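You operate a simulated robot arm through the tools that you are given. There is no shell and no other tool. Be economical: measure what you need, move in short steps, check, and stop when the job is done.

The job below is to be done with a simulated robot arm. You get a single attempt, and the scene is never put back.

## Task
Empty the measuring jug and fill it with cold water to 200 ml.
Fine: the old water goes into the sink; put the jug back and turn the tap off. Set down upright: measuring jug.

The check looks at the end state, three seconds after you hand in, the way a careful person would. Anything else that was tipped, shoved, dropped, spilled or broken makes it a failure.

## Robot
A 7-joint arm with a two-finger gripper, on a carriage that runs on a rail from [-0.022, -1.682] to [0.009, 0.697] (x, y) and turns from -121 to 211 degrees about z. Base frame: it is fixed where the carriage stands at the start and does not move with it; the origin is on the floor, on the carriage's upright axis, x ahead of it, y to its left, z up; the surface under the hand at the start is at about z = 0.898. Readings come in m, degrees, newtons and seconds.
Its first joint turns from -149.0 to 149.0 degrees. Places, roughly: cold tap [0.9, 0.4, 1]. Payload 2.45 kg.
Tool frame: the origin (TCP) lies between the finger pads and is the grasp point; the fingertips stand 0.026 m ahead of it; z points along the fingers, y is the line along which they close. The gripper opens to 0.096 m. The gripper's body begins 0.069 m behind the TCP.
Orientation is that of the tool frame in the base frame, as a unit quaternion [x, y, z, w]. With the fingers straight down and closing along the base's y, the tool's x points along the base's -x, its y along +y and its z along -z.

## Interface
- The arm moves only by the tool servo_tool. Its argument "steps" is a list of rows, each a list of 3 entries, a list of its own where there are three numbers: the opening, from 0 (shut) to 1 (fully open), then the shift along the base's x, y, z in m, then the turn, a rotation vector about the base's x, y, z in degrees. In form: [[grip, [dx, dy, dz], [rx, ry, rz]], ...]. A call has 1 to 10 rows; each row shifts and turns the commanded pose from where the row before left it. A row lasts 0.2 s, in which the tool goes at most 0.05 m and 8.6 degrees; a call with a longer step from one row to the next is refused whole, and so is a gripper value outside its range. Where a pose cannot be reached the arm comes as near as it can. A force on the tool above 40 N (or 10 N above the force at the start of the call, whichever is more), or a blocked arm, ends the call early, and 0.2 s more pass. Each finger halts on what it meets, pressing with about 33 N; the grip force reading is that of the motor and also rises with nothing between the fingers. The clock runs only during rows and for 0.2 s after the last one: add rows that do not move to give the fingers time. The reply holds the time, the measured pose of the TCP, the force on the tool along the base axes, the opening and the grip force, in the units named above and with some noise, with the torque about the TCP (base axes, N m) and any sound that the robot's microphone picked up.
- Cameras (640 x 400 px; columns grow to the right, rows downward): "scene" is now at [0.038, 0.1691, 1.6594]; the picture's right is [-0.11, -0.99, 0.00], its down [-0.66, 0.07, -0.75] and it looks along [0.74, -0.08, -0.67] (base axes); focal length 288 px, centre (320, 200). "wrist" rides on the gripper at [0.082, 0.003, -0.098] in the tool frame; the picture's right is [-0.04, 1.00, 0.00], its down [-0.73, -0.03, -0.68] and it looks along [-0.68, -0.03, 0.73] (tool axes); focal length 256 px, centre (320, 200). There is no depth. A picture from a camera that has moved, and an enlarged one, comes with that camera's place and axes in the base frame and with its lens. The place of the scene camera against the robot may be out by one fixed shift of up to 0.012 m in any direction.
- capture(camera): a new picture of that camera. No time passes.
- move_column(by): slides the trunk up (or, below 0, down) by that many m; the arm and the scene camera ride with it, the base frame stays. It gives what a move gives, with no picture.
- roll_base(legs): drives the robot by 1 to 6 legs, each [ahead, left, turn to the left] in m, m and degrees, along the robot's own axes; the way and the turn of a leg run together, so that a leg with both is an arc; at most 1.5 m and 180 degrees a leg. The arm and the cameras ride along, it lands a little off, and it stops where it bumps. It keeps to its track: a leg is cut to what the track allows. It gives what a move gives.
- turn_head(pan, tilt): turns the head with the scene camera to pan (to the left, within 155 degrees either way) and tilt (down, from -29 to 69), counted from straight ahead of the robot. It gives what a move gives.
- zoom(camera, box): a new picture of the part [left, top, right, bottom] of that camera's present view, enlarged. No time passes.
- hand_in(): hands the job in; it is judged then, once.

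Go step by step. Nothing tells you exact positions but the pictures and the camera data: compare them with the known pose of the tool, close in by small moves and look again before you grip or let go. The budget is 120 turns and 82 pictures, counting those below and the enlarged ones. Unless the task says otherwise, let go and move clear before handing in, and close with one line.

The tools are called after "Call:" as a command line: name --argument value ..., lists and objects as JSON in quotes. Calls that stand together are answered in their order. servo_tool: Moves the arm, as the interface text tells. Its arguments: {"type":"object","properties":{"steps":{"type":"array"}},"required":["steps"]} The other tools are called the same way: move_column (by) slides the trunk up or down; roll_base (legs) drives the base; turn_head (pan, tilt) turns the head that bears the scene camera; capture (camera) takes a picture; zoom (camera, box) takes an enlarged picture of a part of a camera's view; hand_in () hands the job in.

At the start:

```text
t: 0.0
position: [0.8735, 0.2668, 1.2606]
tcp_rot: [0.0, 1.0, 0.001, 0.0]
force: [0.0, -0.7, -0.4]
ft_torque: [-0.04, 0.02, -0.02]
finger_gap: 0.0959
gripper_force: 0.0
trunk travel left (down, up): [-0.65, 0.06]
robot x, y, heading: [0.0015, 0.0009, 0.2]
head pan, tilt: [-6.4, 41.8]
```

scene: 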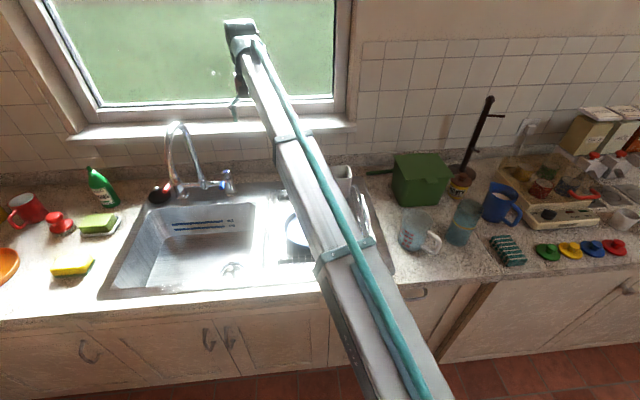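
wrist: 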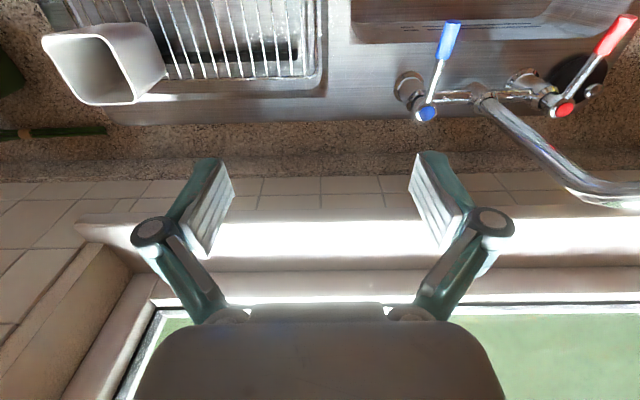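

I see the sink with the tap, and a jug with a handle on the counter to the right of the sink. I'll zoom in on both first.

Call:
zoom --camera "scene" --box '[360, 160, 520, 260]'

Call:
zoom --camera "scene" --box '[120, 110, 280, 210]'

```text
4.00 times, centred on (440, 210) of scene
camera zoom: at [0.038, 0.1691, 1.6594], right [-0.11, -0.99, 0.0], down [-0.66, 0.07, -0.75], along [0.74, -0.08, -0.67], focal length 1150 px, centre (-160, 160)
```

zoom: 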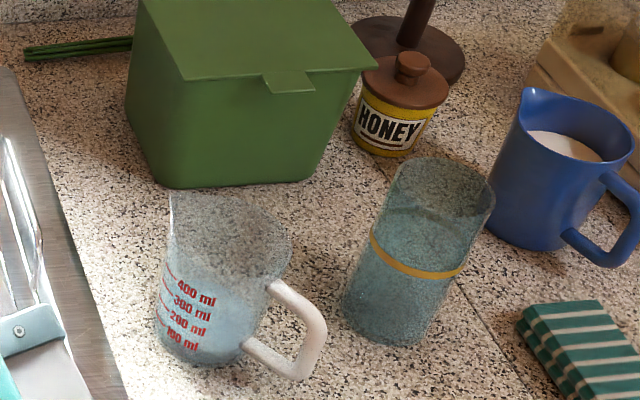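

```text
4.00 times, centred on (200, 160) of scene
camera zoom: at [0.038, 0.1691, 1.6594], right [-0.11, -0.99, 0.0], down [-0.66, 0.07, -0.75], along [0.74, -0.08, -0.67], focal length 1150 px, centre (800, 360)
```

zoom: 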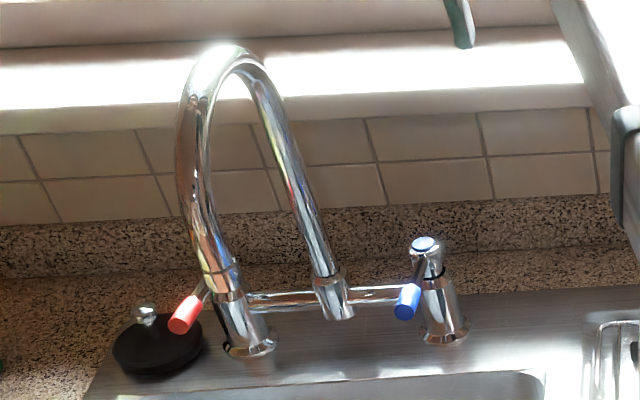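

The jug stands near (0.63, -0.21) with its handle pointing towards the robot's right. Next I need a clearer view of the tap and sink.

Call:
zoom --camera "scene" --box '[100, 100, 340, 310]'

Call:
zoom --camera "wrist" --box '[340, 0, 640, 220]'

```text
1.90 times, centred on (220, 205) of scene
camera zoom: at [0.038, 0.1691, 1.6594], right [-0.11, -0.99, 0.0], down [-0.66, 0.07, -0.75], along [0.74, -0.08, -0.67], focal length 548 px, centre (510, 190)
```

zoom: 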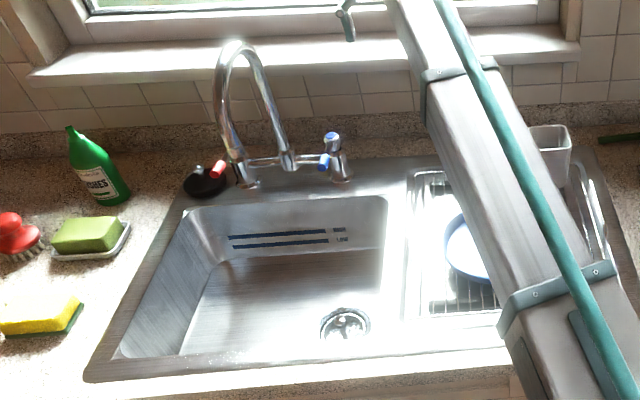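

```text
1.82 times, centred on (490, 110) of wrist
camera zoom: at [0.7918, 0.2701, 1.3568], right [0.04, 1.0, 0.0], down [0.73, -0.03, 0.68], along [0.68, -0.03, -0.73], focal length 465 px, centre (11, 364)
```

zoom: 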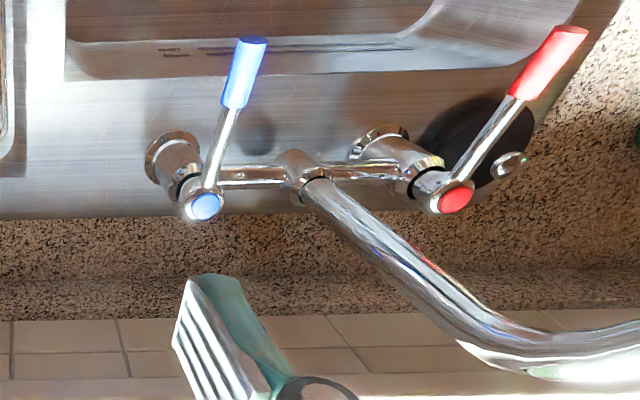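

The tap's neck arches toward the robot above the sink. I'll back the arm off to the right and take other views of the tap and jug.

Call:
servo_tool --steps '[[1, [-0.035, -0.03, 0.01], [0, 0, 0]], [1, [-0.035, -0.03, 0.01], [0, 0, 0]], [1, [-0.035, -0.03, 0.01], [0, 0, 0]], [1, [-0.035, -0.03, 0.01], [0, 0, 0]], [1, [-0.035, -0.03, 0.0], [0, 0, 0]], [1, [-0.03, -0.03, 0.0], [0, 0, 0]], [1, [-0.03, -0.03, 0.0], [0, 0, 0]], [1, [-0.03, -0.03, 0.0], [0, 0, 0]]]'

```text
t: 1.8
position: [0.6449, 0.0321, 1.2146]
tcp_rot: [0.0, 1.0, 0.0, 0.005]
force: [0.3, -0.3, 0.6]
ft_torque: [0.01, -0.02, -0.02]
finger_gap: 0.0962
gripper_force: 0.1
out of reach, approached as far as the arm can: row 3, 4, 5, 6, 7, 8
trunk travel left (down, up): [-0.65, 0.06]
robot x, y, heading: [0.0019, -0.0009, -0.2]
head pan, tilt: [-6.4, 41.8]
```

Call:
capture --camera "wrist"

Call:
capture --camera "scene"

```text
75 pictures are left
camera wrist: at [0.5626, 0.0352, 1.3118], right [0.04, 1.0, 0.0], down [0.73, -0.03, 0.69], along [0.69, -0.03, -0.73], focal length 256 px, centre (320, 200)
```

wrist: 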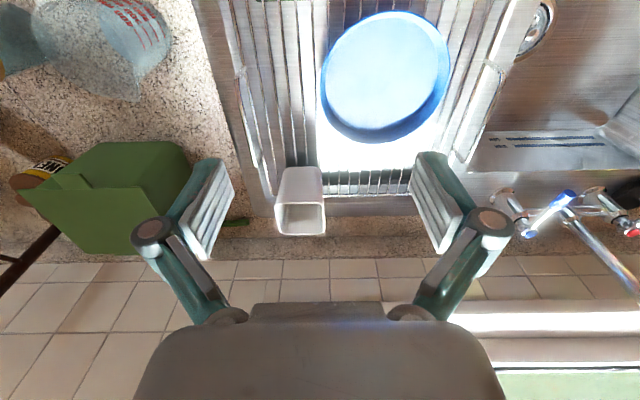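

```text
74 pictures are left
camera scene: at [0.0376, 0.1686, 1.6595], right [-0.11, -0.99, 0.0], down [-0.66, 0.08, -0.75], along [0.74, -0.08, -0.67], focal length 288 px, centre (320, 200)
```

scene: 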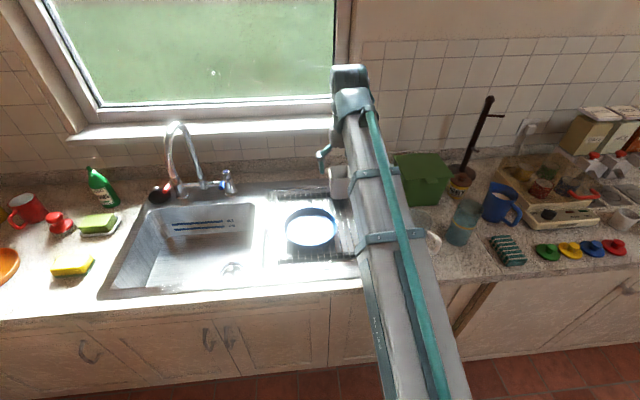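

I'll roll along the rail to the right to see the tap from a second angle and get nearer the jug.

Call:
roll_base --legs '[[0, -0.45, 0]]'

Call:
turn_head --pan 20 --tilt 35

Call:
capture --camera "scene"

```text
t: 4.5
position: [0.6397, -0.4131, 1.2156]
tcp_rot: [-0.006, 1.0, 0.001, 0.006]
force: [-0.6, -0.1, 0.2]
ft_torque: [0.0, 0.01, 0.0]
finger_gap: 0.096
gripper_force: 0.0
trunk travel left (down, up): [-0.65, 0.06]
robot x, y, heading: [-0.0057, -0.4536, 0.3]
head pan, tilt: [-6.4, 41.8]
```

```text
t: 5.4
position: [0.6398, -0.4125, 1.2156]
tcp_rot: [-0.005, 1.0, 0.0, 0.005]
force: [0.1, -0.1, -0.4]
ft_torque: [0.01, 0.0, -0.02]
finger_gap: 0.0958
gripper_force: 0.1
trunk travel left (down, up): [-0.65, 0.06]
robot x, y, heading: [-0.0085, -0.451, 0.6]
head pan, tilt: [20.0, 35.0]
```

```text
73 pictures are left
camera scene: at [0.0295, -0.2428, 1.6697], right [0.35, -0.94, 0.0], down [-0.54, -0.2, -0.82], along [0.77, 0.29, -0.57], focal length 288 px, centre (320, 200)
```

scene: 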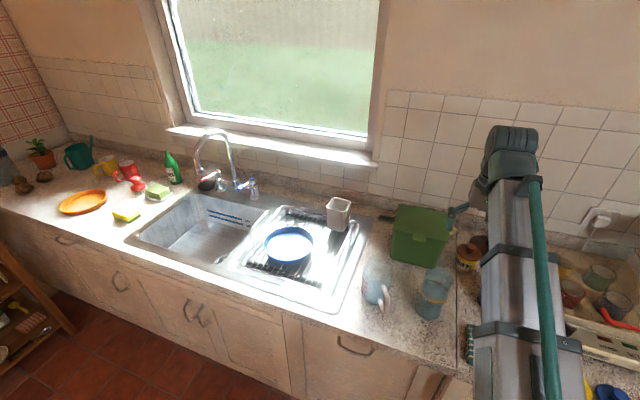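

Call:
zoom --camera "scene" --box '[170, 115, 290, 190]'

Call:
zoom --camera "scene" --box '[340, 240, 468, 320]'

```text
5.33 times, centred on (230, 152) of scene
camera zoom: at [0.0295, -0.2428, 1.6697], right [0.35, -0.94, 0.0], down [-0.54, -0.2, -0.82], along [0.77, 0.29, -0.57], focal length 1534 px, centre (800, 453)
```

zoom: 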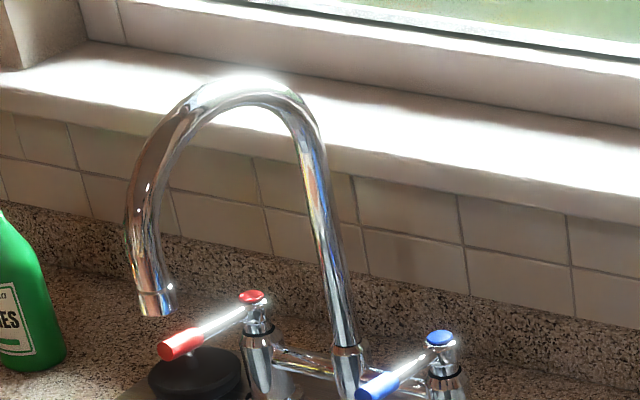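

```text
5.00 times, centred on (404, 280) of scene
camera zoom: at [0.0295, -0.2428, 1.6697], right [0.35, -0.94, 0.0], down [-0.54, -0.2, -0.82], along [0.77, 0.29, -0.57], focal length 1438 px, centre (-100, -200)
```

zoom: 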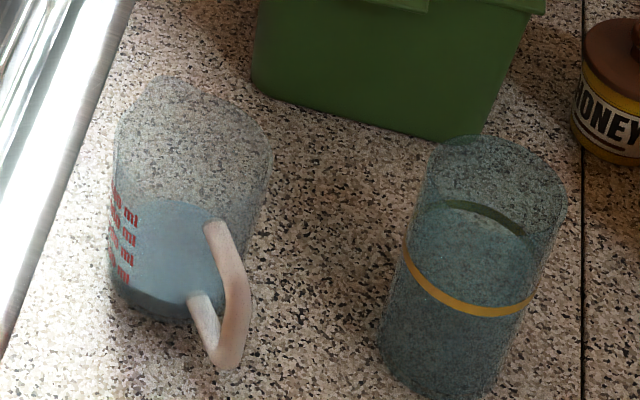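

Triangulating the two views puts the jug at about (0.627, -0.208), with the handle's outer bar near (0.548, -0.249, 0.985). The tap outlet comes out near (0.775, 0.525, 1.11). I'll roll further right so the arm has room to approach the handle.

Call:
roll_base --legs '[[0, -0.3, 0]]'

Call:
servo_tool --steps '[[0.8, [-0.02, 0.035, 0], [0, 0, 6.85]], [0.8, [-0.02, 0.035, 0], [0, 0, 6.85]], [0.8, [-0.02, 0.035, 0], [0, 0, 6.85]], [0.8, [-0.02, 0.035, 0], [0, 0, 6.85]], [0.8, [-0.02, 0.035, 0], [3.45, -6.66, 0]], [0.8, [-0.02, 0.035, 0], [3.45, -6.66, 0]], [0.8, [-0.02, 0.035, 0], [3.45, -6.66, 0]], [0.8, [-0.02, 0.035, 0], [3.45, -6.66, 0]], [0.8, [0, 0.035, 0], [3.45, -6.66, 0]], [0.8, [0, 0.035, 0], [3.45, -6.66, 0]]]'

Call:
capture --camera "wrist"

Call:
turn_head --pan 40 --tilt 40

Call:
capture --camera "scene"

```text
t: 7.5
position: [0.6366, -0.7088, 1.2145]
tcp_rot: [-0.006, 1.0, 0.001, 0.006]
force: [0.3, -1.0, 0.5]
ft_torque: [0.02, 0.0, -0.04]
finger_gap: 0.0961
gripper_force: 0.1
trunk travel left (down, up): [-0.65, 0.06]
robot x, y, heading: [-0.0092, -0.7473, 0.9]
head pan, tilt: [20.0, 35.0]
```

```text
t: 9.7
position: [0.485, -0.3552, 1.1965]
tcp_rot: [-0.224, 0.894, 0.09, 0.378]
force: [-0.1, 0.0, 0.1]
ft_torque: [-0.01, 0.01, 0.01]
finger_gap: 0.0767
gripper_force: 0.0
out of reach, approached as far as the arm can: row 2, 3, 4
trunk travel left (down, up): [-0.65, 0.06]
robot x, y, heading: [-0.0142, -0.7465, 0.6]
head pan, tilt: [20.0, 35.0]
```

```text
70 pictures are left
camera wrist: at [0.3699, -0.4123, 1.206], right [-0.44, 0.9, 0.02], down [0.03, -0.01, 1.0], along [0.9, 0.44, -0.03], focal length 256 px, centre (320, 200)
```

wrist: 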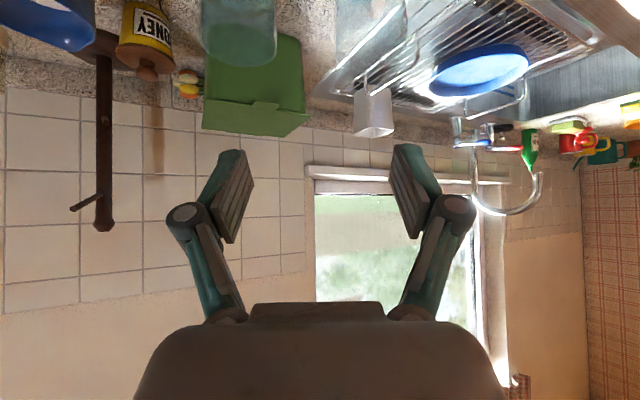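

```text
t: 10.5
position: [0.4839, -0.3563, 1.1965]
tcp_rot: [-0.223, 0.895, 0.089, 0.377]
force: [-0.3, -0.2, 0.7]
ft_torque: [0.02, -0.02, 0.02]
finger_gap: 0.077
gripper_force: 0.1
trunk travel left (down, up): [-0.65, 0.06]
robot x, y, heading: [-0.0101, -0.7474, 0.9]
head pan, tilt: [40.0, 40.0]
```

```text
69 pictures are left
camera scene: at [0.0074, -0.5152, 1.6621], right [0.65, -0.76, 0.0], down [-0.49, -0.42, -0.77], along [0.58, 0.5, -0.64], focal length 288 px, centre (320, 200)
```

scene: 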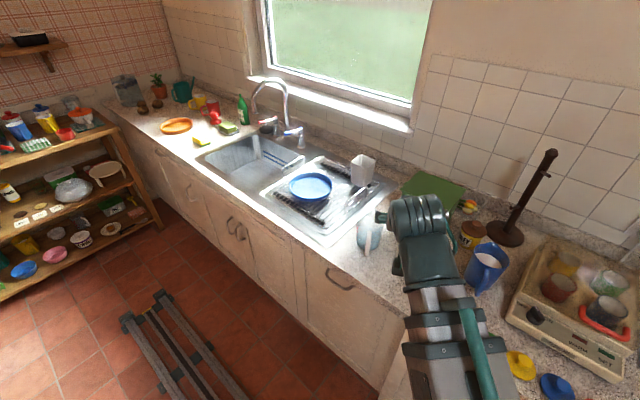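

Call:
servo_tool --steps '[[0.8, [-0.012, 0.034, 0], [0, 0, 0]], [0.8, [0, 0.034, 0], [0, 0, 0]], [0.8, [0, 0, -0.04], [0, 0, 0]], [0.8, [0, 0, -0.04], [0, 0, 0]], [0.8, [0, 0, -0.04], [0, 0, 0]], [0.8, [0, 0, 0], [0, 0, 0]]]'

Call:
capture --camera "wrist"

Call:
zoom --camera "scene" --box '[320, 180, 480, 280]'

```text
t: 11.9
position: [0.4737, -0.2862, 1.0782]
tcp_rot: [-0.224, 0.894, 0.09, 0.377]
force: [-0.4, -0.7, -0.3]
ft_torque: [0.0, -0.01, 0.01]
finger_gap: 0.0767
gripper_force: 0.1
trunk travel left (down, up): [-0.65, 0.06]
robot x, y, heading: [-0.0076, -0.747, 0.9]
head pan, tilt: [40.0, 40.0]
```

```text
68 pictures are left
camera wrist: at [0.3596, -0.343, 1.0877], right [-0.44, 0.9, 0.02], down [0.03, -0.01, 1.0], along [0.9, 0.44, -0.03], focal length 256 px, centre (320, 200)
```

wrist: 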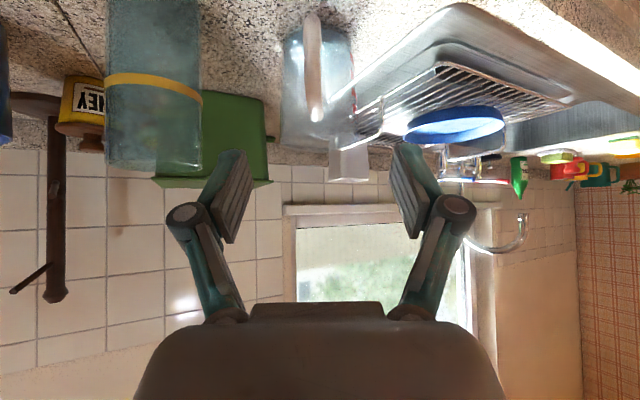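

```text
4.00 times, centred on (400, 230) of scene
camera zoom: at [0.0074, -0.5151, 1.6621], right [0.65, -0.76, 0.0], down [-0.49, -0.42, -0.77], along [0.58, 0.5, -0.64], focal length 1150 px, centre (0, 80)
```

zoom: 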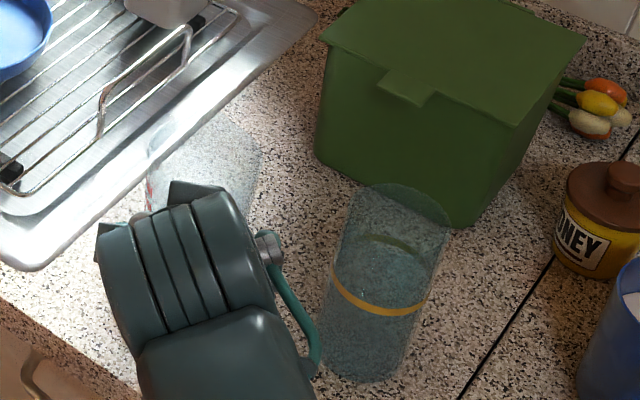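

The handle bar is almost in line with the gripper, about 7 mm to its left. I'll go in along the approach line most of the way and look again.

Call:
servo_tool --steps '[[0.8, [0.017, 0.004, -0.02], [0, 0, 0]], [0.8, [0.017, 0.005, -0.02], [0, 0, 0]], [0.8, [0.017, 0.009, -0.02], [0, 0, 0]], [0.8, [0.017, 0.009, -0.02], [0, 0, 0]], [0.8, [0, 0, 0], [0, 0, 0]]]'

Call:
capture --camera "wrist"

Call:
zoom --camera "scene" --box '[320, 180, 480, 280]'

```text
t: 13.1
position: [0.5391, -0.2615, 0.9969]
tcp_rot: [-0.223, 0.894, 0.09, 0.377]
force: [0.2, 0.1, 0.4]
ft_torque: [0.01, 0.0, 0.01]
finger_gap: 0.0767
gripper_force: 0.1
trunk travel left (down, up): [-0.65, 0.06]
robot x, y, heading: [-0.0125, -0.7482, 0.9]
head pan, tilt: [40.0, 40.0]
```

```text
66 pictures are left
camera wrist: at [0.4238, -0.3177, 1.0061], right [-0.44, 0.9, 0.02], down [0.03, -0.01, 1.0], along [0.9, 0.44, -0.03], focal length 256 px, centre (320, 200)
```

wrist: 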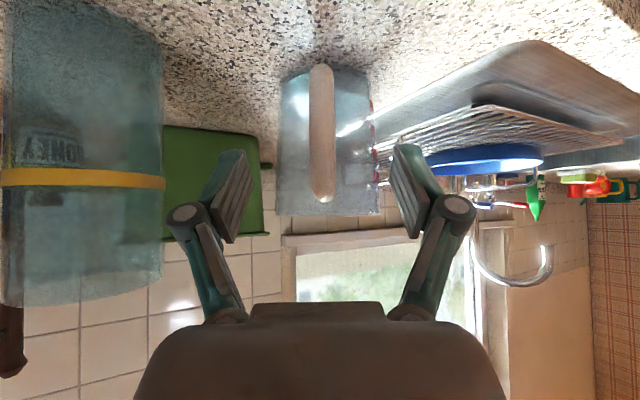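

```text
4.00 times, centred on (400, 230) of scene
camera zoom: at [0.0074, -0.5152, 1.6621], right [0.65, -0.76, 0.0], down [-0.49, -0.42, -0.77], along [0.58, 0.5, -0.64], focal length 1150 px, centre (0, 80)
```

zoom: 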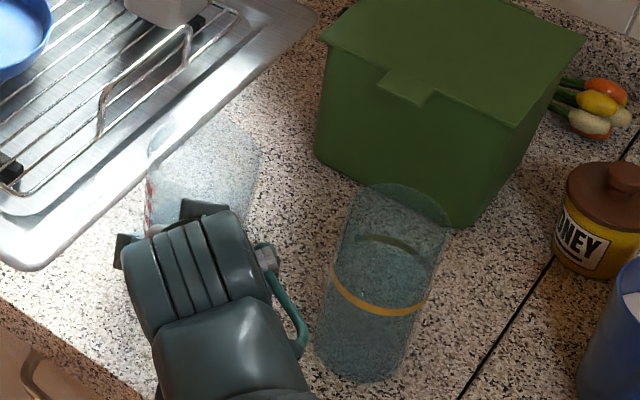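

Call:
servo_tool --steps '[[0.8, [0.012, 0.006, -0.016], [0, 0, 0]], [0.8, [0.012, 0.006, -0.016], [0, 0, 0]], [0.8, [0, 0, 0], [0, 0, 0]]]'

Call:
capture --camera "wrist"

```text
t: 13.9
position: [0.5644, -0.2494, 0.965]
tcp_rot: [-0.224, 0.894, 0.09, 0.377]
force: [-0.5, -0.7, -0.5]
ft_torque: [0.0, -0.03, -0.02]
finger_gap: 0.0764
gripper_force: 0.2
trunk travel left (down, up): [-0.65, 0.06]
robot x, y, heading: [-0.0128, -0.7477, 0.5]
head pan, tilt: [40.0, 40.0]
```

```text
64 pictures are left
camera wrist: at [0.4494, -0.3062, 0.9741], right [-0.44, 0.9, 0.02], down [0.03, -0.01, 1.0], along [0.9, 0.44, -0.03], focal length 256 px, centre (320, 200)
```

wrist: 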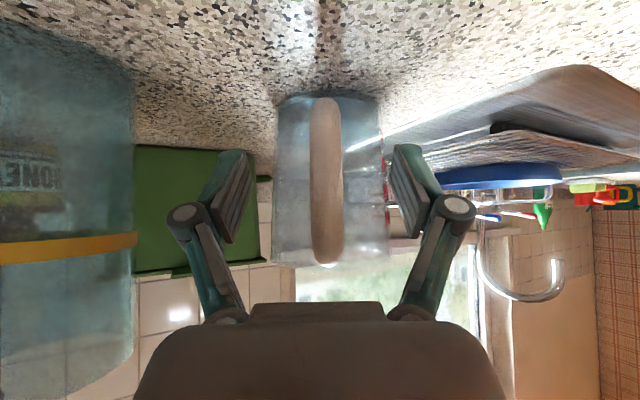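

The handle lies between the pads; I'll centre by 3 mm and close.

Call:
servo_tool --steps '[[0.8, [-0.001, 0.003, 0], [0, 0, 0]], [0.4, [0, 0, 0], [0, 0, 0]], [0.0, [0, 0, 0], [0, 0, 0]], [0.0, [0, 0, 0], [0, 0, 0]], [0.0, [0, 0, 0], [0, 0, 0]], [0.0, [0, 0, 0], [0, 0, 0]]]'

Call:
capture --camera "wrist"

```text
t: 15.3
position: [0.5627, -0.2456, 0.9651]
tcp_rot: [-0.224, 0.894, 0.09, 0.378]
force: [-0.4, -0.2, -0.3]
ft_torque: [-0.05, 0.1, 0.01]
finger_gap: 0.0128
gripper_force: 33.3
trunk travel left (down, up): [-0.65, 0.06]
robot x, y, heading: [-0.0113, -0.7484, 0.6]
head pan, tilt: [40.0, 40.0]
```

```text
63 pictures are left
camera wrist: at [0.4484, -0.3031, 0.9744], right [-0.44, 0.9, 0.02], down [0.04, -0.01, 1.0], along [0.9, 0.44, -0.03], focal length 256 px, centre (320, 200)
```

wrist: 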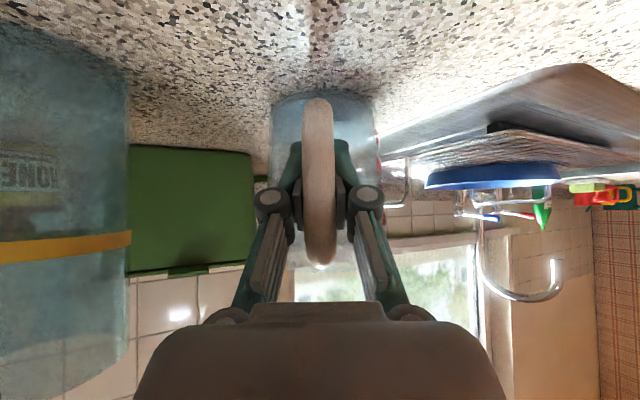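

Gripped with a 13 mm gap. I'll lift a little and check the hold.

Call:
servo_tool --steps '[[0, [0, 0, 0.01], [0, 0, 0]], [0, [0, 0, 0.02], [0, 0, 0]], [0, [0, 0, 0.02], [0, 0, 0]], [0, [0, 0, 0], [0, 0, 0]]]'

Call:
capture --camera "wrist"

Call:
zoom --camera "scene" --box '[320, 160, 480, 260]'

```text
t: 16.3
position: [0.5628, -0.2461, 1.0146]
tcp_rot: [-0.224, 0.894, 0.09, 0.377]
force: [0.1, 0.4, -2.5]
ft_torque: [-0.06, 0.1, -0.05]
finger_gap: 0.0132
gripper_force: 32.5
trunk travel left (down, up): [-0.65, 0.06]
robot x, y, heading: [-0.0105, -0.7477, 0.7]
head pan, tilt: [40.0, 40.0]
```

```text
62 pictures are left
camera wrist: at [0.4487, -0.3033, 1.0251], right [-0.44, 0.9, 0.02], down [0.04, -0.01, 1.0], along [0.9, 0.44, -0.03], focal length 256 px, centre (320, 200)
```

wrist: 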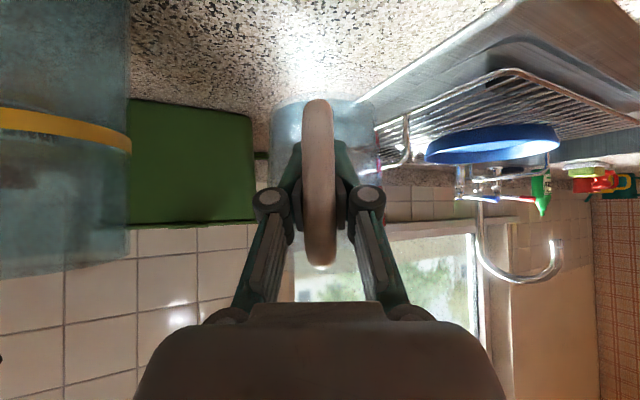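

```text
4.00 times, centred on (400, 210) of scene
camera zoom: at [0.0075, -0.5149, 1.6621], right [0.65, -0.76, 0.0], down [-0.49, -0.42, -0.77], along [0.58, 0.5, -0.64], focal length 1150 px, centre (0, 160)
```

zoom: 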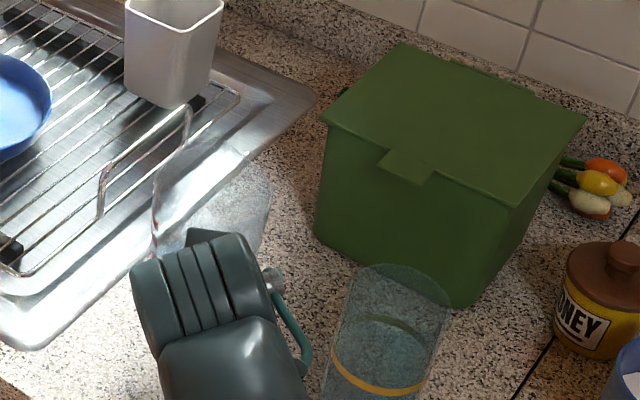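

Held well. I'll lift clear and roll left to bring the jug over the sink.

Call:
servo_tool --steps '[[0, [0, 0, 0.025], [0, 0, 0]], [0, [0, 0, 0.03], [0, 0, 0]], [0, [0, 0, 0.03], [0, 0, 0]], [0, [0, 0, 0.02], [0, 0, 0]], [0, [0, 0, 0.01], [0, 0, 0]], [0, [0, 0, 0], [0, 0, 0]]]'

Call:
roll_base --legs '[[0, 0.35, 0]]'

Call:
capture --camera "scene"

```text
t: 17.7
position: [0.5633, -0.2474, 1.1303]
tcp_rot: [-0.224, 0.894, 0.09, 0.376]
force: [-0.7, -0.3, -1.6]
ft_torque: [-0.06, 0.08, -0.04]
finger_gap: 0.0139
gripper_force: 32.4
trunk travel left (down, up): [-0.65, 0.06]
robot x, y, heading: [-0.0127, -0.748, 0.9]
head pan, tilt: [40.0, 40.0]
```

```text
t: 19.9
position: [0.5679, 0.0991, 1.1297]
tcp_rot: [-0.224, 0.894, 0.09, 0.377]
force: [-0.1, 0.4, -2.9]
ft_torque: [-0.07, 0.08, -0.01]
finger_gap: 0.0138
gripper_force: 32.6
trunk travel left (down, up): [-0.65, 0.06]
robot x, y, heading: [-0.003, -0.4029, 0.8]
head pan, tilt: [40.0, 40.0]
```

```text
60 pictures are left
camera scene: at [0.0119, -0.1694, 1.662], right [0.65, -0.76, 0.0], down [-0.49, -0.42, -0.77], along [0.58, 0.5, -0.64], focal length 288 px, centre (320, 200)
```

scene: 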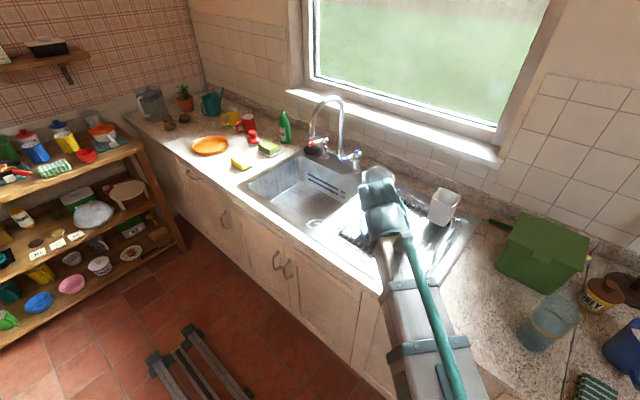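

The jug is over the drainer now. I'll roll further left, then yaw the hand so it comes in from the right and lower it over the basin, clear of the tap outlet.

Call:
roll_base --legs '[[0, 0.25, 0]]'

Call:
servo_tool --steps '[[0, [0.005, 0.015, 0], [0, 0, 4]], [0, [0.005, 0.015, 0], [0, 0, 4]], [0, [0.005, 0.015, 0], [0, 0, 4]], [0, [0.005, 0.015, 0], [0, 0, 4]], [0, [0.008, 0.015, -0.02], [0, 0, 4]], [0, [0.008, 0.015, -0.02], [0, 0, 4]], [0, [0.008, 0.015, -0.02], [0, 0, 4]], [0, [0.008, 0.015, -0.02], [0, 0, 4]], [0, [0, 0, 0], [0, 0, 0]]]'

Call:
turn_head --pan 40 --tilt 35

Call:
capture --camera "scene"

Call:
capture --camera "wrist"

```text
t: 21.8
position: [0.5727, 0.3456, 1.1299]
tcp_rot: [-0.224, 0.894, 0.09, 0.377]
force: [0.1, 1.0, -2.7]
ft_torque: [-0.06, 0.08, 0.01]
finger_gap: 0.0134
gripper_force: 32.9
trunk travel left (down, up): [-0.65, 0.06]
robot x, y, heading: [0.001, -0.1546, 0.7]
head pan, tilt: [40.0, 40.0]
```

```text
t: 23.8
position: [0.6224, 0.466, 1.0511]
tcp_rot: [-0.462, 0.798, 0.191, 0.337]
force: [0.3, -0.2, -2.5]
ft_torque: [-0.13, 0.03, 0.01]
finger_gap: 0.0134
gripper_force: 32.7
trunk travel left (down, up): [-0.65, 0.06]
robot x, y, heading: [-0.0004, -0.1544, 0.9]
head pan, tilt: [40.0, 40.0]
```

```text
t: 24.4
position: [0.622, 0.4657, 1.052]
tcp_rot: [-0.461, 0.798, 0.19, 0.338]
force: [-0.4, 0.5, -1.2]
ft_torque: [-0.13, 0.02, 0.01]
finger_gap: 0.0135
gripper_force: 32.5
trunk travel left (down, up): [-0.65, 0.06]
robot x, y, heading: [0.0001, -0.1523, 0.6]
head pan, tilt: [40.0, 35.0]
```

```text
59 pictures are left
camera scene: at [0.0178, 0.0795, 1.6696], right [0.65, -0.76, 0.0], down [-0.44, -0.37, -0.82], along [0.62, 0.53, -0.57], focal length 288 px, centre (320, 200)
```

scene: 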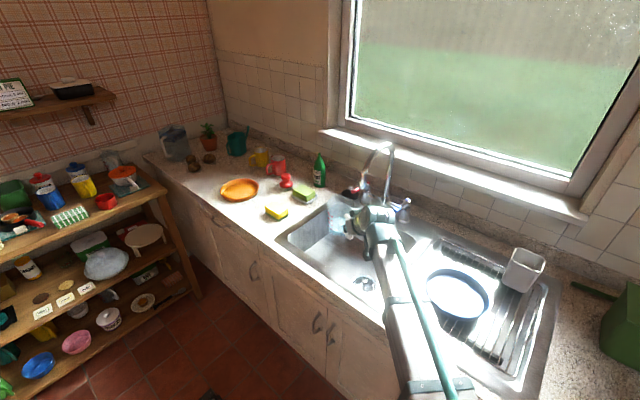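

```text
58 pictures are left
camera wrist: at [0.5551, 0.3569, 1.06], right [-0.85, 0.53, 0.02], down [0.03, 0.01, 1.0], along [0.53, 0.85, -0.03], focal length 256 px, centre (320, 200)
```

wrist: 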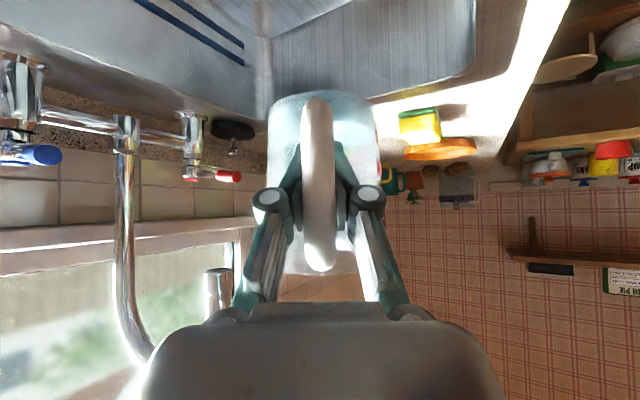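

The tap outlet agrees with my estimate and the jug is clear of it. I'll lean the jug back toward the handle by bringing the hand near level, ready to roll it and pour.

Call:
servo_tool --steps '[[0, [0, 0, 0], [6.06, -3.5, 0]], [0, [0, 0, 0], [6.06, -3.5, 0]], [0, [0, 0, 0], [6.06, -3.5, 0]], [0, [0, 0, 0], [6.06, -3.5, 0]], [0, [0, 0, 0], [6.06, -3.5, 0]], [0, [0, 0, 0], [0, 0, 0]]]'

Call:
capture --camera "wrist"

Call:
capture --camera "scene"

```text
t: 25.8
position: [0.6234, 0.4646, 1.0499]
tcp_rot: [-0.38, 0.661, 0.319, 0.562]
force: [0.0, 0.0, -1.3]
ft_torque: [-0.08, 0.1, 0.0]
finger_gap: 0.0136
gripper_force: 32.9
trunk travel left (down, up): [-0.65, 0.06]
robot x, y, heading: [-0.0034, -0.1534, 0.9]
head pan, tilt: [40.0, 35.0]
```

```text
57 pictures are left
camera wrist: at [0.5655, 0.3716, 0.9846], right [-0.86, 0.51, 0.03], down [-0.26, -0.49, 0.83], along [0.44, 0.71, 0.55], focal length 256 px, centre (320, 200)
```

wrist: 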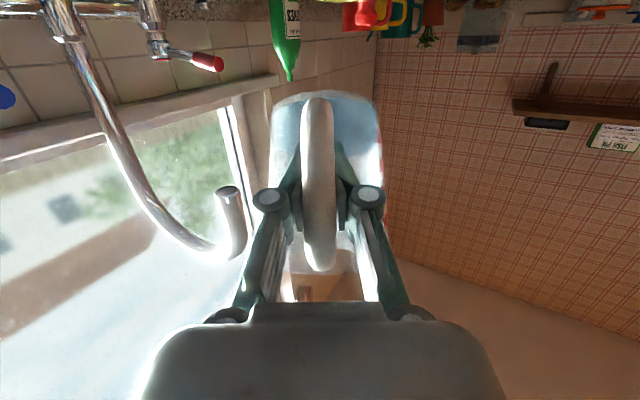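

```text
56 pictures are left
camera scene: at [0.0178, 0.0795, 1.6696], right [0.65, -0.76, 0.0], down [-0.44, -0.37, -0.82], along [0.62, 0.53, -0.57], focal length 288 px, centre (320, 200)
```

scene: 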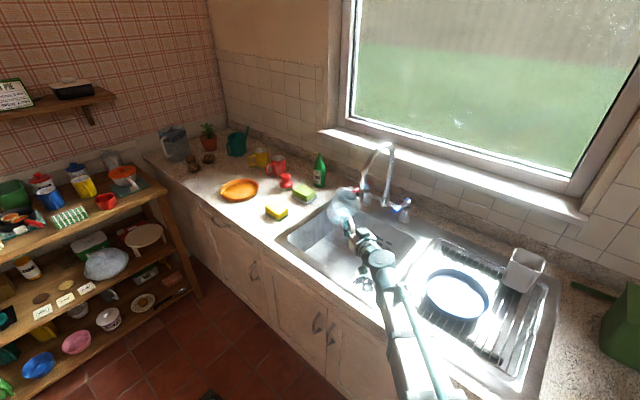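

Now rolling the jug to the right over the basin, in stages.

Call:
servo_tool --steps '[[0, [0, 0, -0.005], [3.0, 5.09, -0.98]], [0, [0, 0, -0.005], [3.0, 5.09, -0.98]], [0, [0, 0, -0.005], [3.0, 5.09, -0.98]], [0, [0, 0, 0], [3.0, 5.09, -0.98]], [0, [0, 0, 0], [3.0, 5.09, -0.98]], [0, [0, 0, 0], [3.0, 5.09, -0.98]], [0, [0, 0, 0], [3.0, 5.09, -0.98]], [0, [0, 0, 0], [3.0, 5.09, -0.98]], [0, [0, 0, 0], [3.0, 5.09, -0.98]], [0, [0, 0, 0], [3.0, 5.09, -0.98]]]'

Call:
zoom --camera "scene" --box '[260, 130, 460, 330]'

```text
t: 28.0
position: [0.6241, 0.4641, 1.0357]
tcp_rot: [0.001, 0.762, 0.559, 0.327]
force: [-0.5, -0.4, -2.0]
ft_torque: [-0.02, 0.15, 0.0]
finger_gap: 0.0129
gripper_force: 33.3
trunk travel left (down, up): [-0.65, 0.06]
robot x, y, heading: [0.0002, -0.1518, 0.7]
head pan, tilt: [40.0, 35.0]
```

```text
2.00 times, centred on (360, 230) of scene
camera zoom: at [0.0178, 0.0795, 1.6696], right [0.65, -0.76, 0.0], down [-0.44, -0.37, -0.82], along [0.62, 0.53, -0.57], focal length 575 px, centre (240, 140)
```

zoom: 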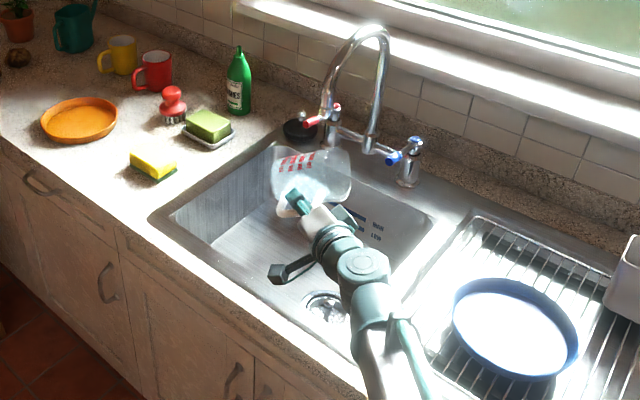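

Call:
servo_tool --steps '[[0, [0, 0, 0], [2.5, 4.25, -0.82]], [0, [0, 0, 0], [2.5, 4.25, -0.82]], [0, [0, 0, 0], [2.5, 4.25, -0.82]], [0, [0, 0, 0], [2.5, 4.25, -0.82]], [0, [0, 0, 0], [2.5, 4.25, -0.82]], [0, [0, 0, 0], [2.5, 4.25, -0.82]], [0, [0, 0, 0], [2.5, 4.25, -0.82]], [0, [0, 0, 0], [2.5, 4.25, -0.82]], [0, [0, 0, 0], [2.5, 4.25, -0.82]], [0, [0, 0, 0], [2.5, 4.25, -0.82]]]'

Call:
zoom --camera "scene" --box '[260, 130, 460, 330]'

```text
t: 30.2
position: [0.6236, 0.4651, 1.0362]
tcp_rot: [0.324, 0.691, 0.643, 0.061]
force: [0.4, 0.0, -1.0]
ft_torque: [-0.04, 0.07, -0.02]
finger_gap: 0.0124
gripper_force: 33.0
trunk travel left (down, up): [-0.65, 0.06]
robot x, y, heading: [-0.0021, -0.1578, 0.5]
head pan, tilt: [40.0, 35.0]
```

```text
2.00 times, centred on (360, 230) of scene
camera zoom: at [0.0178, 0.0794, 1.6697], right [0.65, -0.76, 0.0], down [-0.44, -0.37, -0.82], along [0.62, 0.53, -0.57], focal length 575 px, centre (240, 140)
```

zoom: 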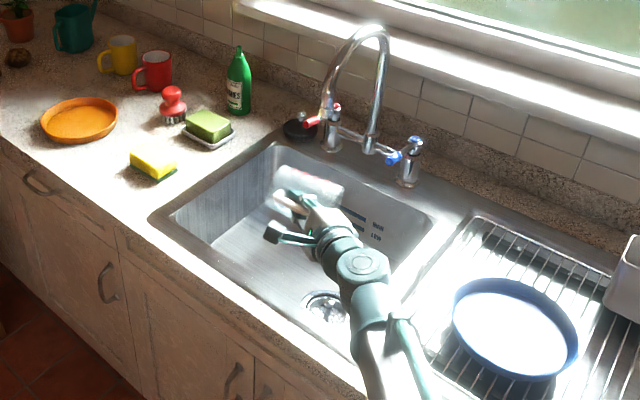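

Call:
servo_tool --steps '[[0, [0, 0, 0], [3.0, 5.09, -0.98]], [0, [0, 0, 0], [3.0, 5.09, -0.98]], [0, [0, 0, 0], [3.0, 5.09, -0.98]], [0, [0, 0, 0], [3.0, 5.09, -0.98]], [0, [0, 0, 0], [3.0, 5.09, -0.98]], [0, [0, 0, 0], [3.0, 5.09, -0.98]], [0, [0, 0, 0], [0, 0, 0]], [0, [0, 0, 0], [0, 0, 0]], [0, [0, 0, 0], [0, 0, 0]], [0, [0, 0, 0], [0, 0, 0]]]'

Call:
zoom --camera "scene" --box '[300, 160, 400, 260]'

Call:
capture --camera "wrist"

```text
t: 32.4
position: [0.624, 0.4641, 1.035]
tcp_rot: [0.521, 0.557, 0.632, -0.139]
force: [1.3, 0.2, -2.3]
ft_torque: [-0.03, 0.03, -0.01]
finger_gap: 0.0126
gripper_force: 33.2
trunk travel left (down, up): [-0.65, 0.06]
robot x, y, heading: [0.0008, -0.1579, 0.4]
head pan, tilt: [40.0, 35.0]
```

```text
4.00 times, centred on (350, 210) of scene
camera zoom: at [0.0178, 0.0794, 1.6697], right [0.65, -0.76, 0.0], down [-0.44, -0.37, -0.82], along [0.62, 0.53, -0.57], focal length 1150 px, centre (200, 160)
```

zoom: 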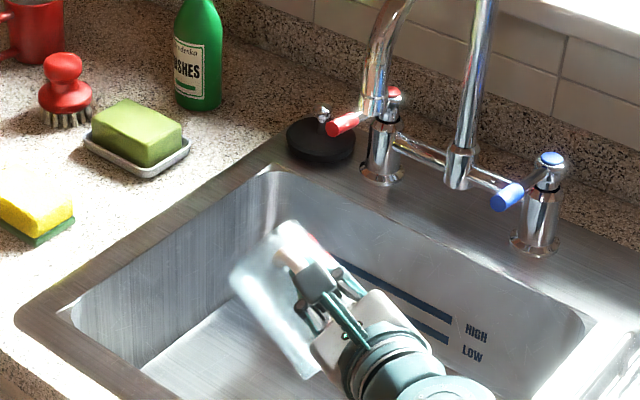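

```text
52 pictures are left
camera wrist: at [0.5428, 0.413, 1.1183], right [0.77, -0.35, 0.53], down [-0.06, -0.86, -0.5], along [0.63, 0.36, -0.69], focal length 256 px, centre (320, 200)
```

wrist: 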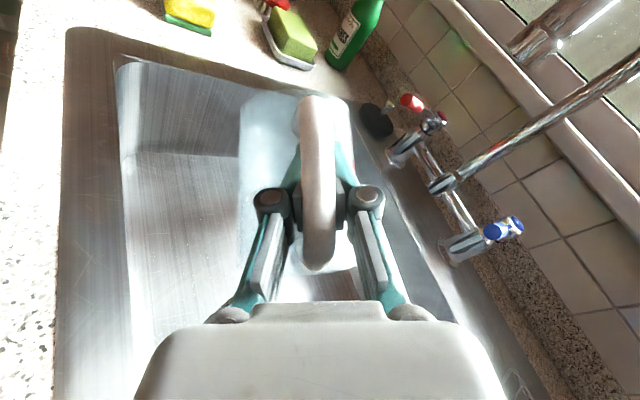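

The jug is tipped well past level and should be empty. I'll roll it back upright.

Call:
servo_tool --steps '[[0, [0, 0, 0], [-4, -6.79, 1.31]], [0, [0, 0, 0], [-4, -6.79, 1.31]], [0, [0, 0, 0], [-4, -6.79, 1.31]], [0, [0, 0, 0], [-4, -6.79, 1.31]], [0, [0, 0, 0], [-4, -6.79, 1.31]], [0, [0, 0, 0], [-4, -6.79, 1.31]], [0, [0, 0, 0], [-4, -6.79, 1.31]], [0, [0, 0, 0], [-4, -6.79, 1.31]], [0, [0, 0, 0], [-4, -6.79, 1.31]], [0, [0, 0, 0], [-4, -6.79, 1.31]]]'

Call:
servo_tool --steps '[[0, [0, 0, 0], [-4, -6.79, 1.31]], [0, [0, 0, 0], [-4, -6.79, 1.31]], [0, [0, 0, 0], [-4, -6.79, 1.31]], [0, [0, 0, 0], [-4, -6.79, 1.31]], [0, [0, 0, 0], [-4, -6.79, 1.31]], [0, [0, 0, 0], [-3, -5.09, 0.98]], [0, [0, 0, 0], [0, 0, 0]]]'

```text
t: 34.6
position: [0.6233, 0.464, 1.036]
tcp_rot: [0.039, 0.762, 0.573, 0.299]
force: [-0.2, -0.5, -1.6]
ft_torque: [-0.01, 0.06, 0.02]
finger_gap: 0.0123
gripper_force: 32.5
trunk travel left (down, up): [-0.65, 0.06]
robot x, y, heading: [-0.0003, -0.1554, 0.9]
head pan, tilt: [40.0, 35.0]
```

```text
t: 36.2
position: [0.6241, 0.4641, 1.0351]
tcp_rot: [-0.261, 0.717, 0.412, 0.498]
force: [-0.3, -0.3, -1.3]
ft_torque: [-0.08, 0.07, 0.01]
finger_gap: 0.0124
gripper_force: 32.8
trunk travel left (down, up): [-0.65, 0.06]
robot x, y, heading: [-0.0023, -0.1551, 0.6]
head pan, tilt: [40.0, 35.0]
```

Call:
servo_tool --steps '[[0, [0, 0, 0.01], [-3.33, -5.66, 1.09]], [0, [0, 0, 0.01], [-3.33, -5.66, 1.09]], [0, [0, 0, 0.01], [-3.33, -5.66, 1.09]], [0, [0, 0, 0], [-6.06, 3.5, 0]], [0, [0, 0, 0], [-6.06, 3.5, 0]], [0, [0, 0, 0], [-6.06, 3.5, 0]], [0, [0, 0, 0], [-6.06, 3.5, 0]], [0, [0, 0, 0], [-6.06, 3.5, 0]], [0, [0, 0, 0], [0, 0, 0]]]'

Call:
capture --camera "wrist"

Call:
zoom --camera "scene" --box '[260, 130, 460, 330]'

```text
t: 38.2
position: [0.6231, 0.4649, 1.0642]
tcp_rot: [-0.461, 0.799, 0.19, 0.336]
force: [-0.2, 0.0, -1.8]
ft_torque: [-0.02, 0.03, -0.03]
finger_gap: 0.0125
gripper_force: 32.9
trunk travel left (down, up): [-0.65, 0.06]
robot x, y, heading: [-0.0023, -0.1542, 0.8]
head pan, tilt: [40.0, 35.0]
```

```text
51 pictures are left
camera wrist: at [0.5567, 0.3556, 1.0745], right [-0.85, 0.53, 0.02], down [0.03, 0.01, 1.0], along [0.53, 0.85, -0.03], focal length 256 px, centre (320, 200)
```

wrist: 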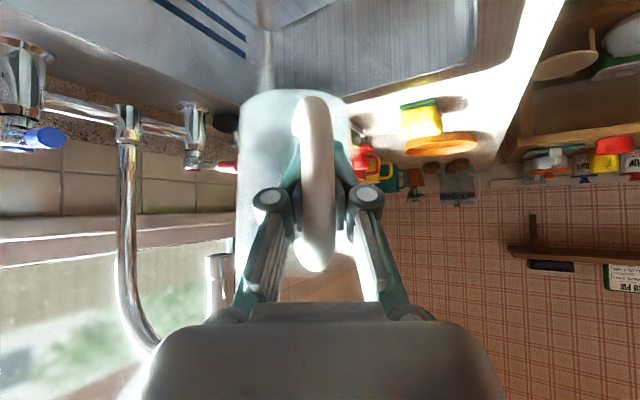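

```text
2.00 times, centred on (360, 230) of scene
camera zoom: at [0.0177, 0.0794, 1.6697], right [0.65, -0.76, 0.0], down [-0.44, -0.37, -0.82], along [0.62, 0.53, -0.57], focal length 575 px, centre (240, 140)
```

zoom: 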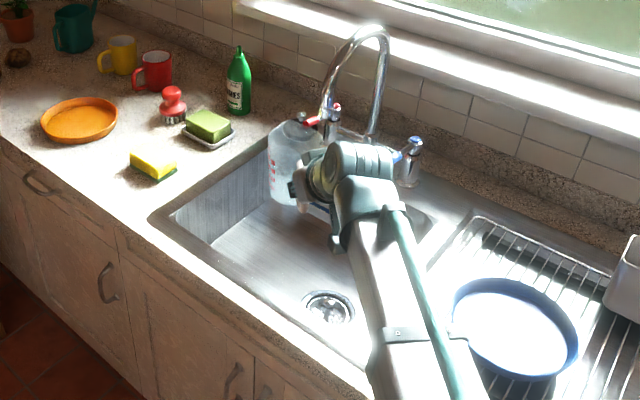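

The jug turned a little about its handle bar in the grip, so its centre is now roughly toward az 46°, and it looks upright. I'll lower it below the outlet level and shift it under the outlet, turning the hand for clearance.

Call:
servo_tool --steps '[[0, [0, 0, -0.04], [0, 0, 0]], [0, [0, 0, -0.04], [0, 0, 0]], [0, [0, 0, -0.03], [0, 0, 0]], [0, [0.02, 0.004, 0], [0, 0, -3.75]], [0, [0.02, 0.004, 0], [0, 0, -3.75]], [0, [0.02, 0.004, 0], [0, 0, -3.75]], [0, [0.02, 0.005, 0], [0, 0, -3.75]], [0, [0, 0, 0], [0, 0, 0]]]'

Call:
capture --camera "wrist"

Call:
zoom --camera "scene" --box '[260, 130, 460, 330]'

```text
t: 40.0
position: [0.7032, 0.4819, 0.9554]
tcp_rot: [-0.353, 0.852, 0.144, 0.36]
force: [-0.5, 0.7, -1.0]
ft_torque: [-0.05, 0.07, -0.02]
finger_gap: 0.0126
gripper_force: 33.4
trunk travel left (down, up): [-0.65, 0.06]
robot x, y, heading: [0.0013, -0.1543, 0.6]
head pan, tilt: [40.0, 35.0]
```

```text
49 pictures are left
camera wrist: at [0.6111, 0.3943, 0.9648], right [-0.68, 0.73, 0.02], down [0.04, 0.0, 1.0], along [0.73, 0.68, -0.03], focal length 256 px, centre (320, 200)
```

wrist: 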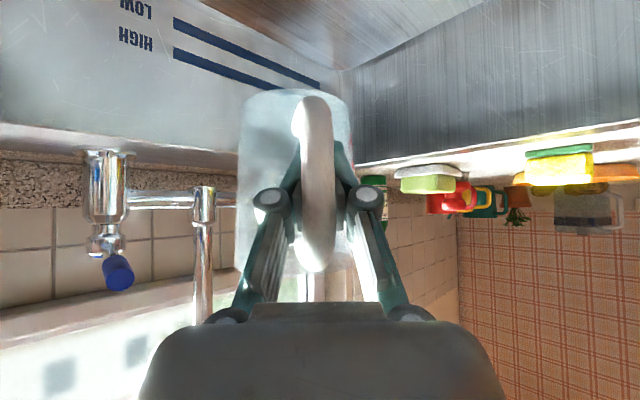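

```text
2.00 times, centred on (360, 230) of scene
camera zoom: at [0.0178, 0.0794, 1.6697], right [0.65, -0.76, 0.0], down [-0.44, -0.37, -0.82], along [0.62, 0.53, -0.57], focal length 575 px, centre (240, 140)
```

zoom: 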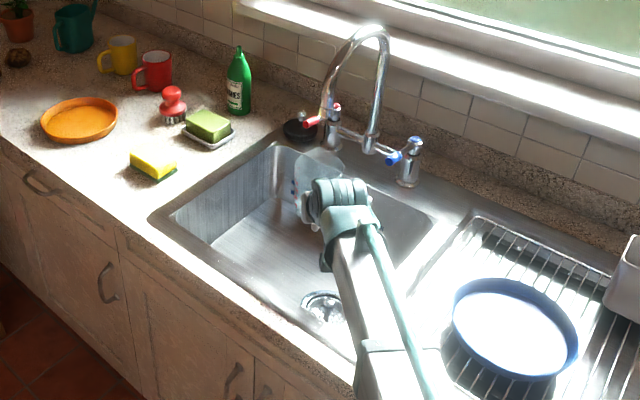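

Call:
zoom --camera "wrist" --box '[220, 150, 400, 310]'

Call:
zoom --camera "scene" --box '[320, 130, 400, 210]'

```text
2.50 times, centred on (310, 230) of wrist
camera zoom: at [0.6111, 0.3943, 0.9648], right [-0.68, 0.73, 0.02], down [0.04, 0.0, 1.0], along [0.73, 0.68, -0.03], focal length 640 px, centre (345, 125)
```

zoom: 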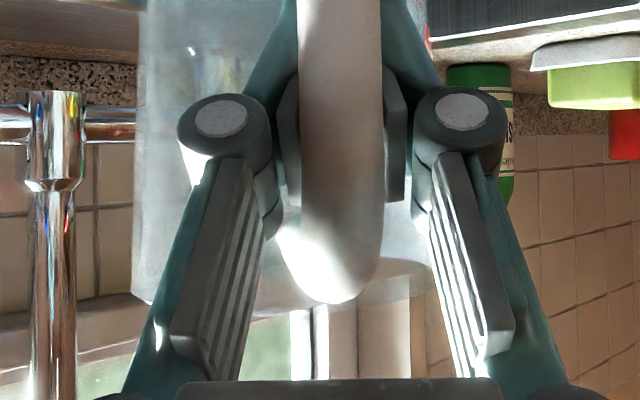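

```text
5.00 times, centred on (360, 170) of scene
camera zoom: at [0.0178, 0.0794, 1.6697], right [0.65, -0.76, 0.0], down [-0.44, -0.37, -0.82], along [0.62, 0.53, -0.57], focal length 1438 px, centre (120, 350)
```

zoom: 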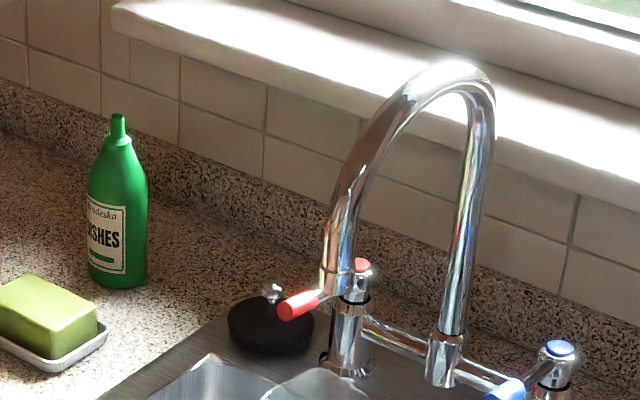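

From the wrist rays the outlet is near (0.76, 0.51, 1.115), so I'll shift the jug slightly back and descend into the basin.

Call:
servo_tool --steps '[[0, [-0.009, -0.006, -0.02], [0, 0, 0]], [0, [-0.009, -0.006, -0.02], [0, 0, 0]], [0, [0, 0, -0.02], [0, 0, 0]], [0, [0, 0, -0.02], [0, 0, 0]], [0, [0, 0, -0.02], [0, 0, 0]], [0, [0, 0, 0], [0, 0, 0]]]'

Call:
zoom --camera "scene" --box '[260, 130, 460, 330]'

Call:
capture --camera "wrist"

```text
t: 41.4
position: [0.6857, 0.4711, 0.8551]
tcp_rot: [-0.353, 0.852, 0.144, 0.36]
force: [0.3, 0.8, -0.8]
ft_torque: [-0.02, 0.09, 0.02]
finger_gap: 0.0125
gripper_force: 32.9
trunk travel left (down, up): [-0.65, 0.06]
robot x, y, heading: [-0.0009, -0.1544, 0.8]
head pan, tilt: [40.0, 35.0]
```

```text
2.00 times, centred on (360, 230) of scene
camera zoom: at [0.0178, 0.0794, 1.6697], right [0.65, -0.76, 0.0], down [-0.44, -0.37, -0.82], along [0.62, 0.53, -0.57], focal length 575 px, centre (240, 140)
```

zoom: 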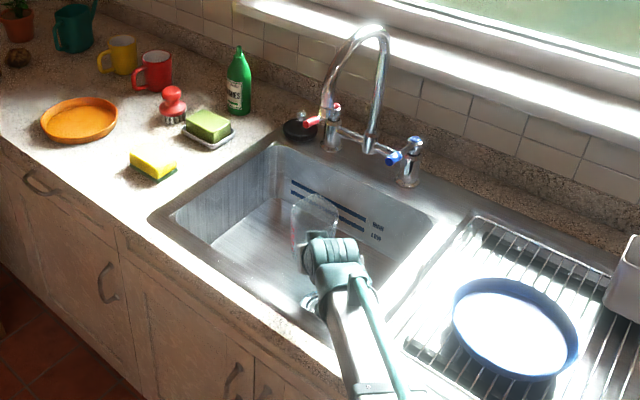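

```text
44 pictures are left
camera wrist: at [0.5934, 0.3833, 0.8647], right [-0.68, 0.73, 0.02], down [0.03, 0.0, 1.0], along [0.73, 0.69, -0.03], focal length 256 px, centre (320, 200)
```

wrist: 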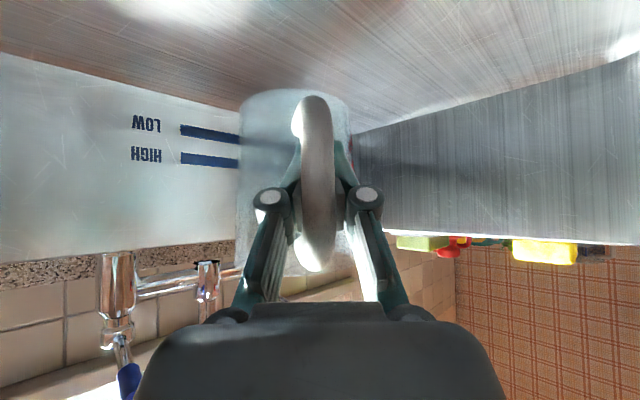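

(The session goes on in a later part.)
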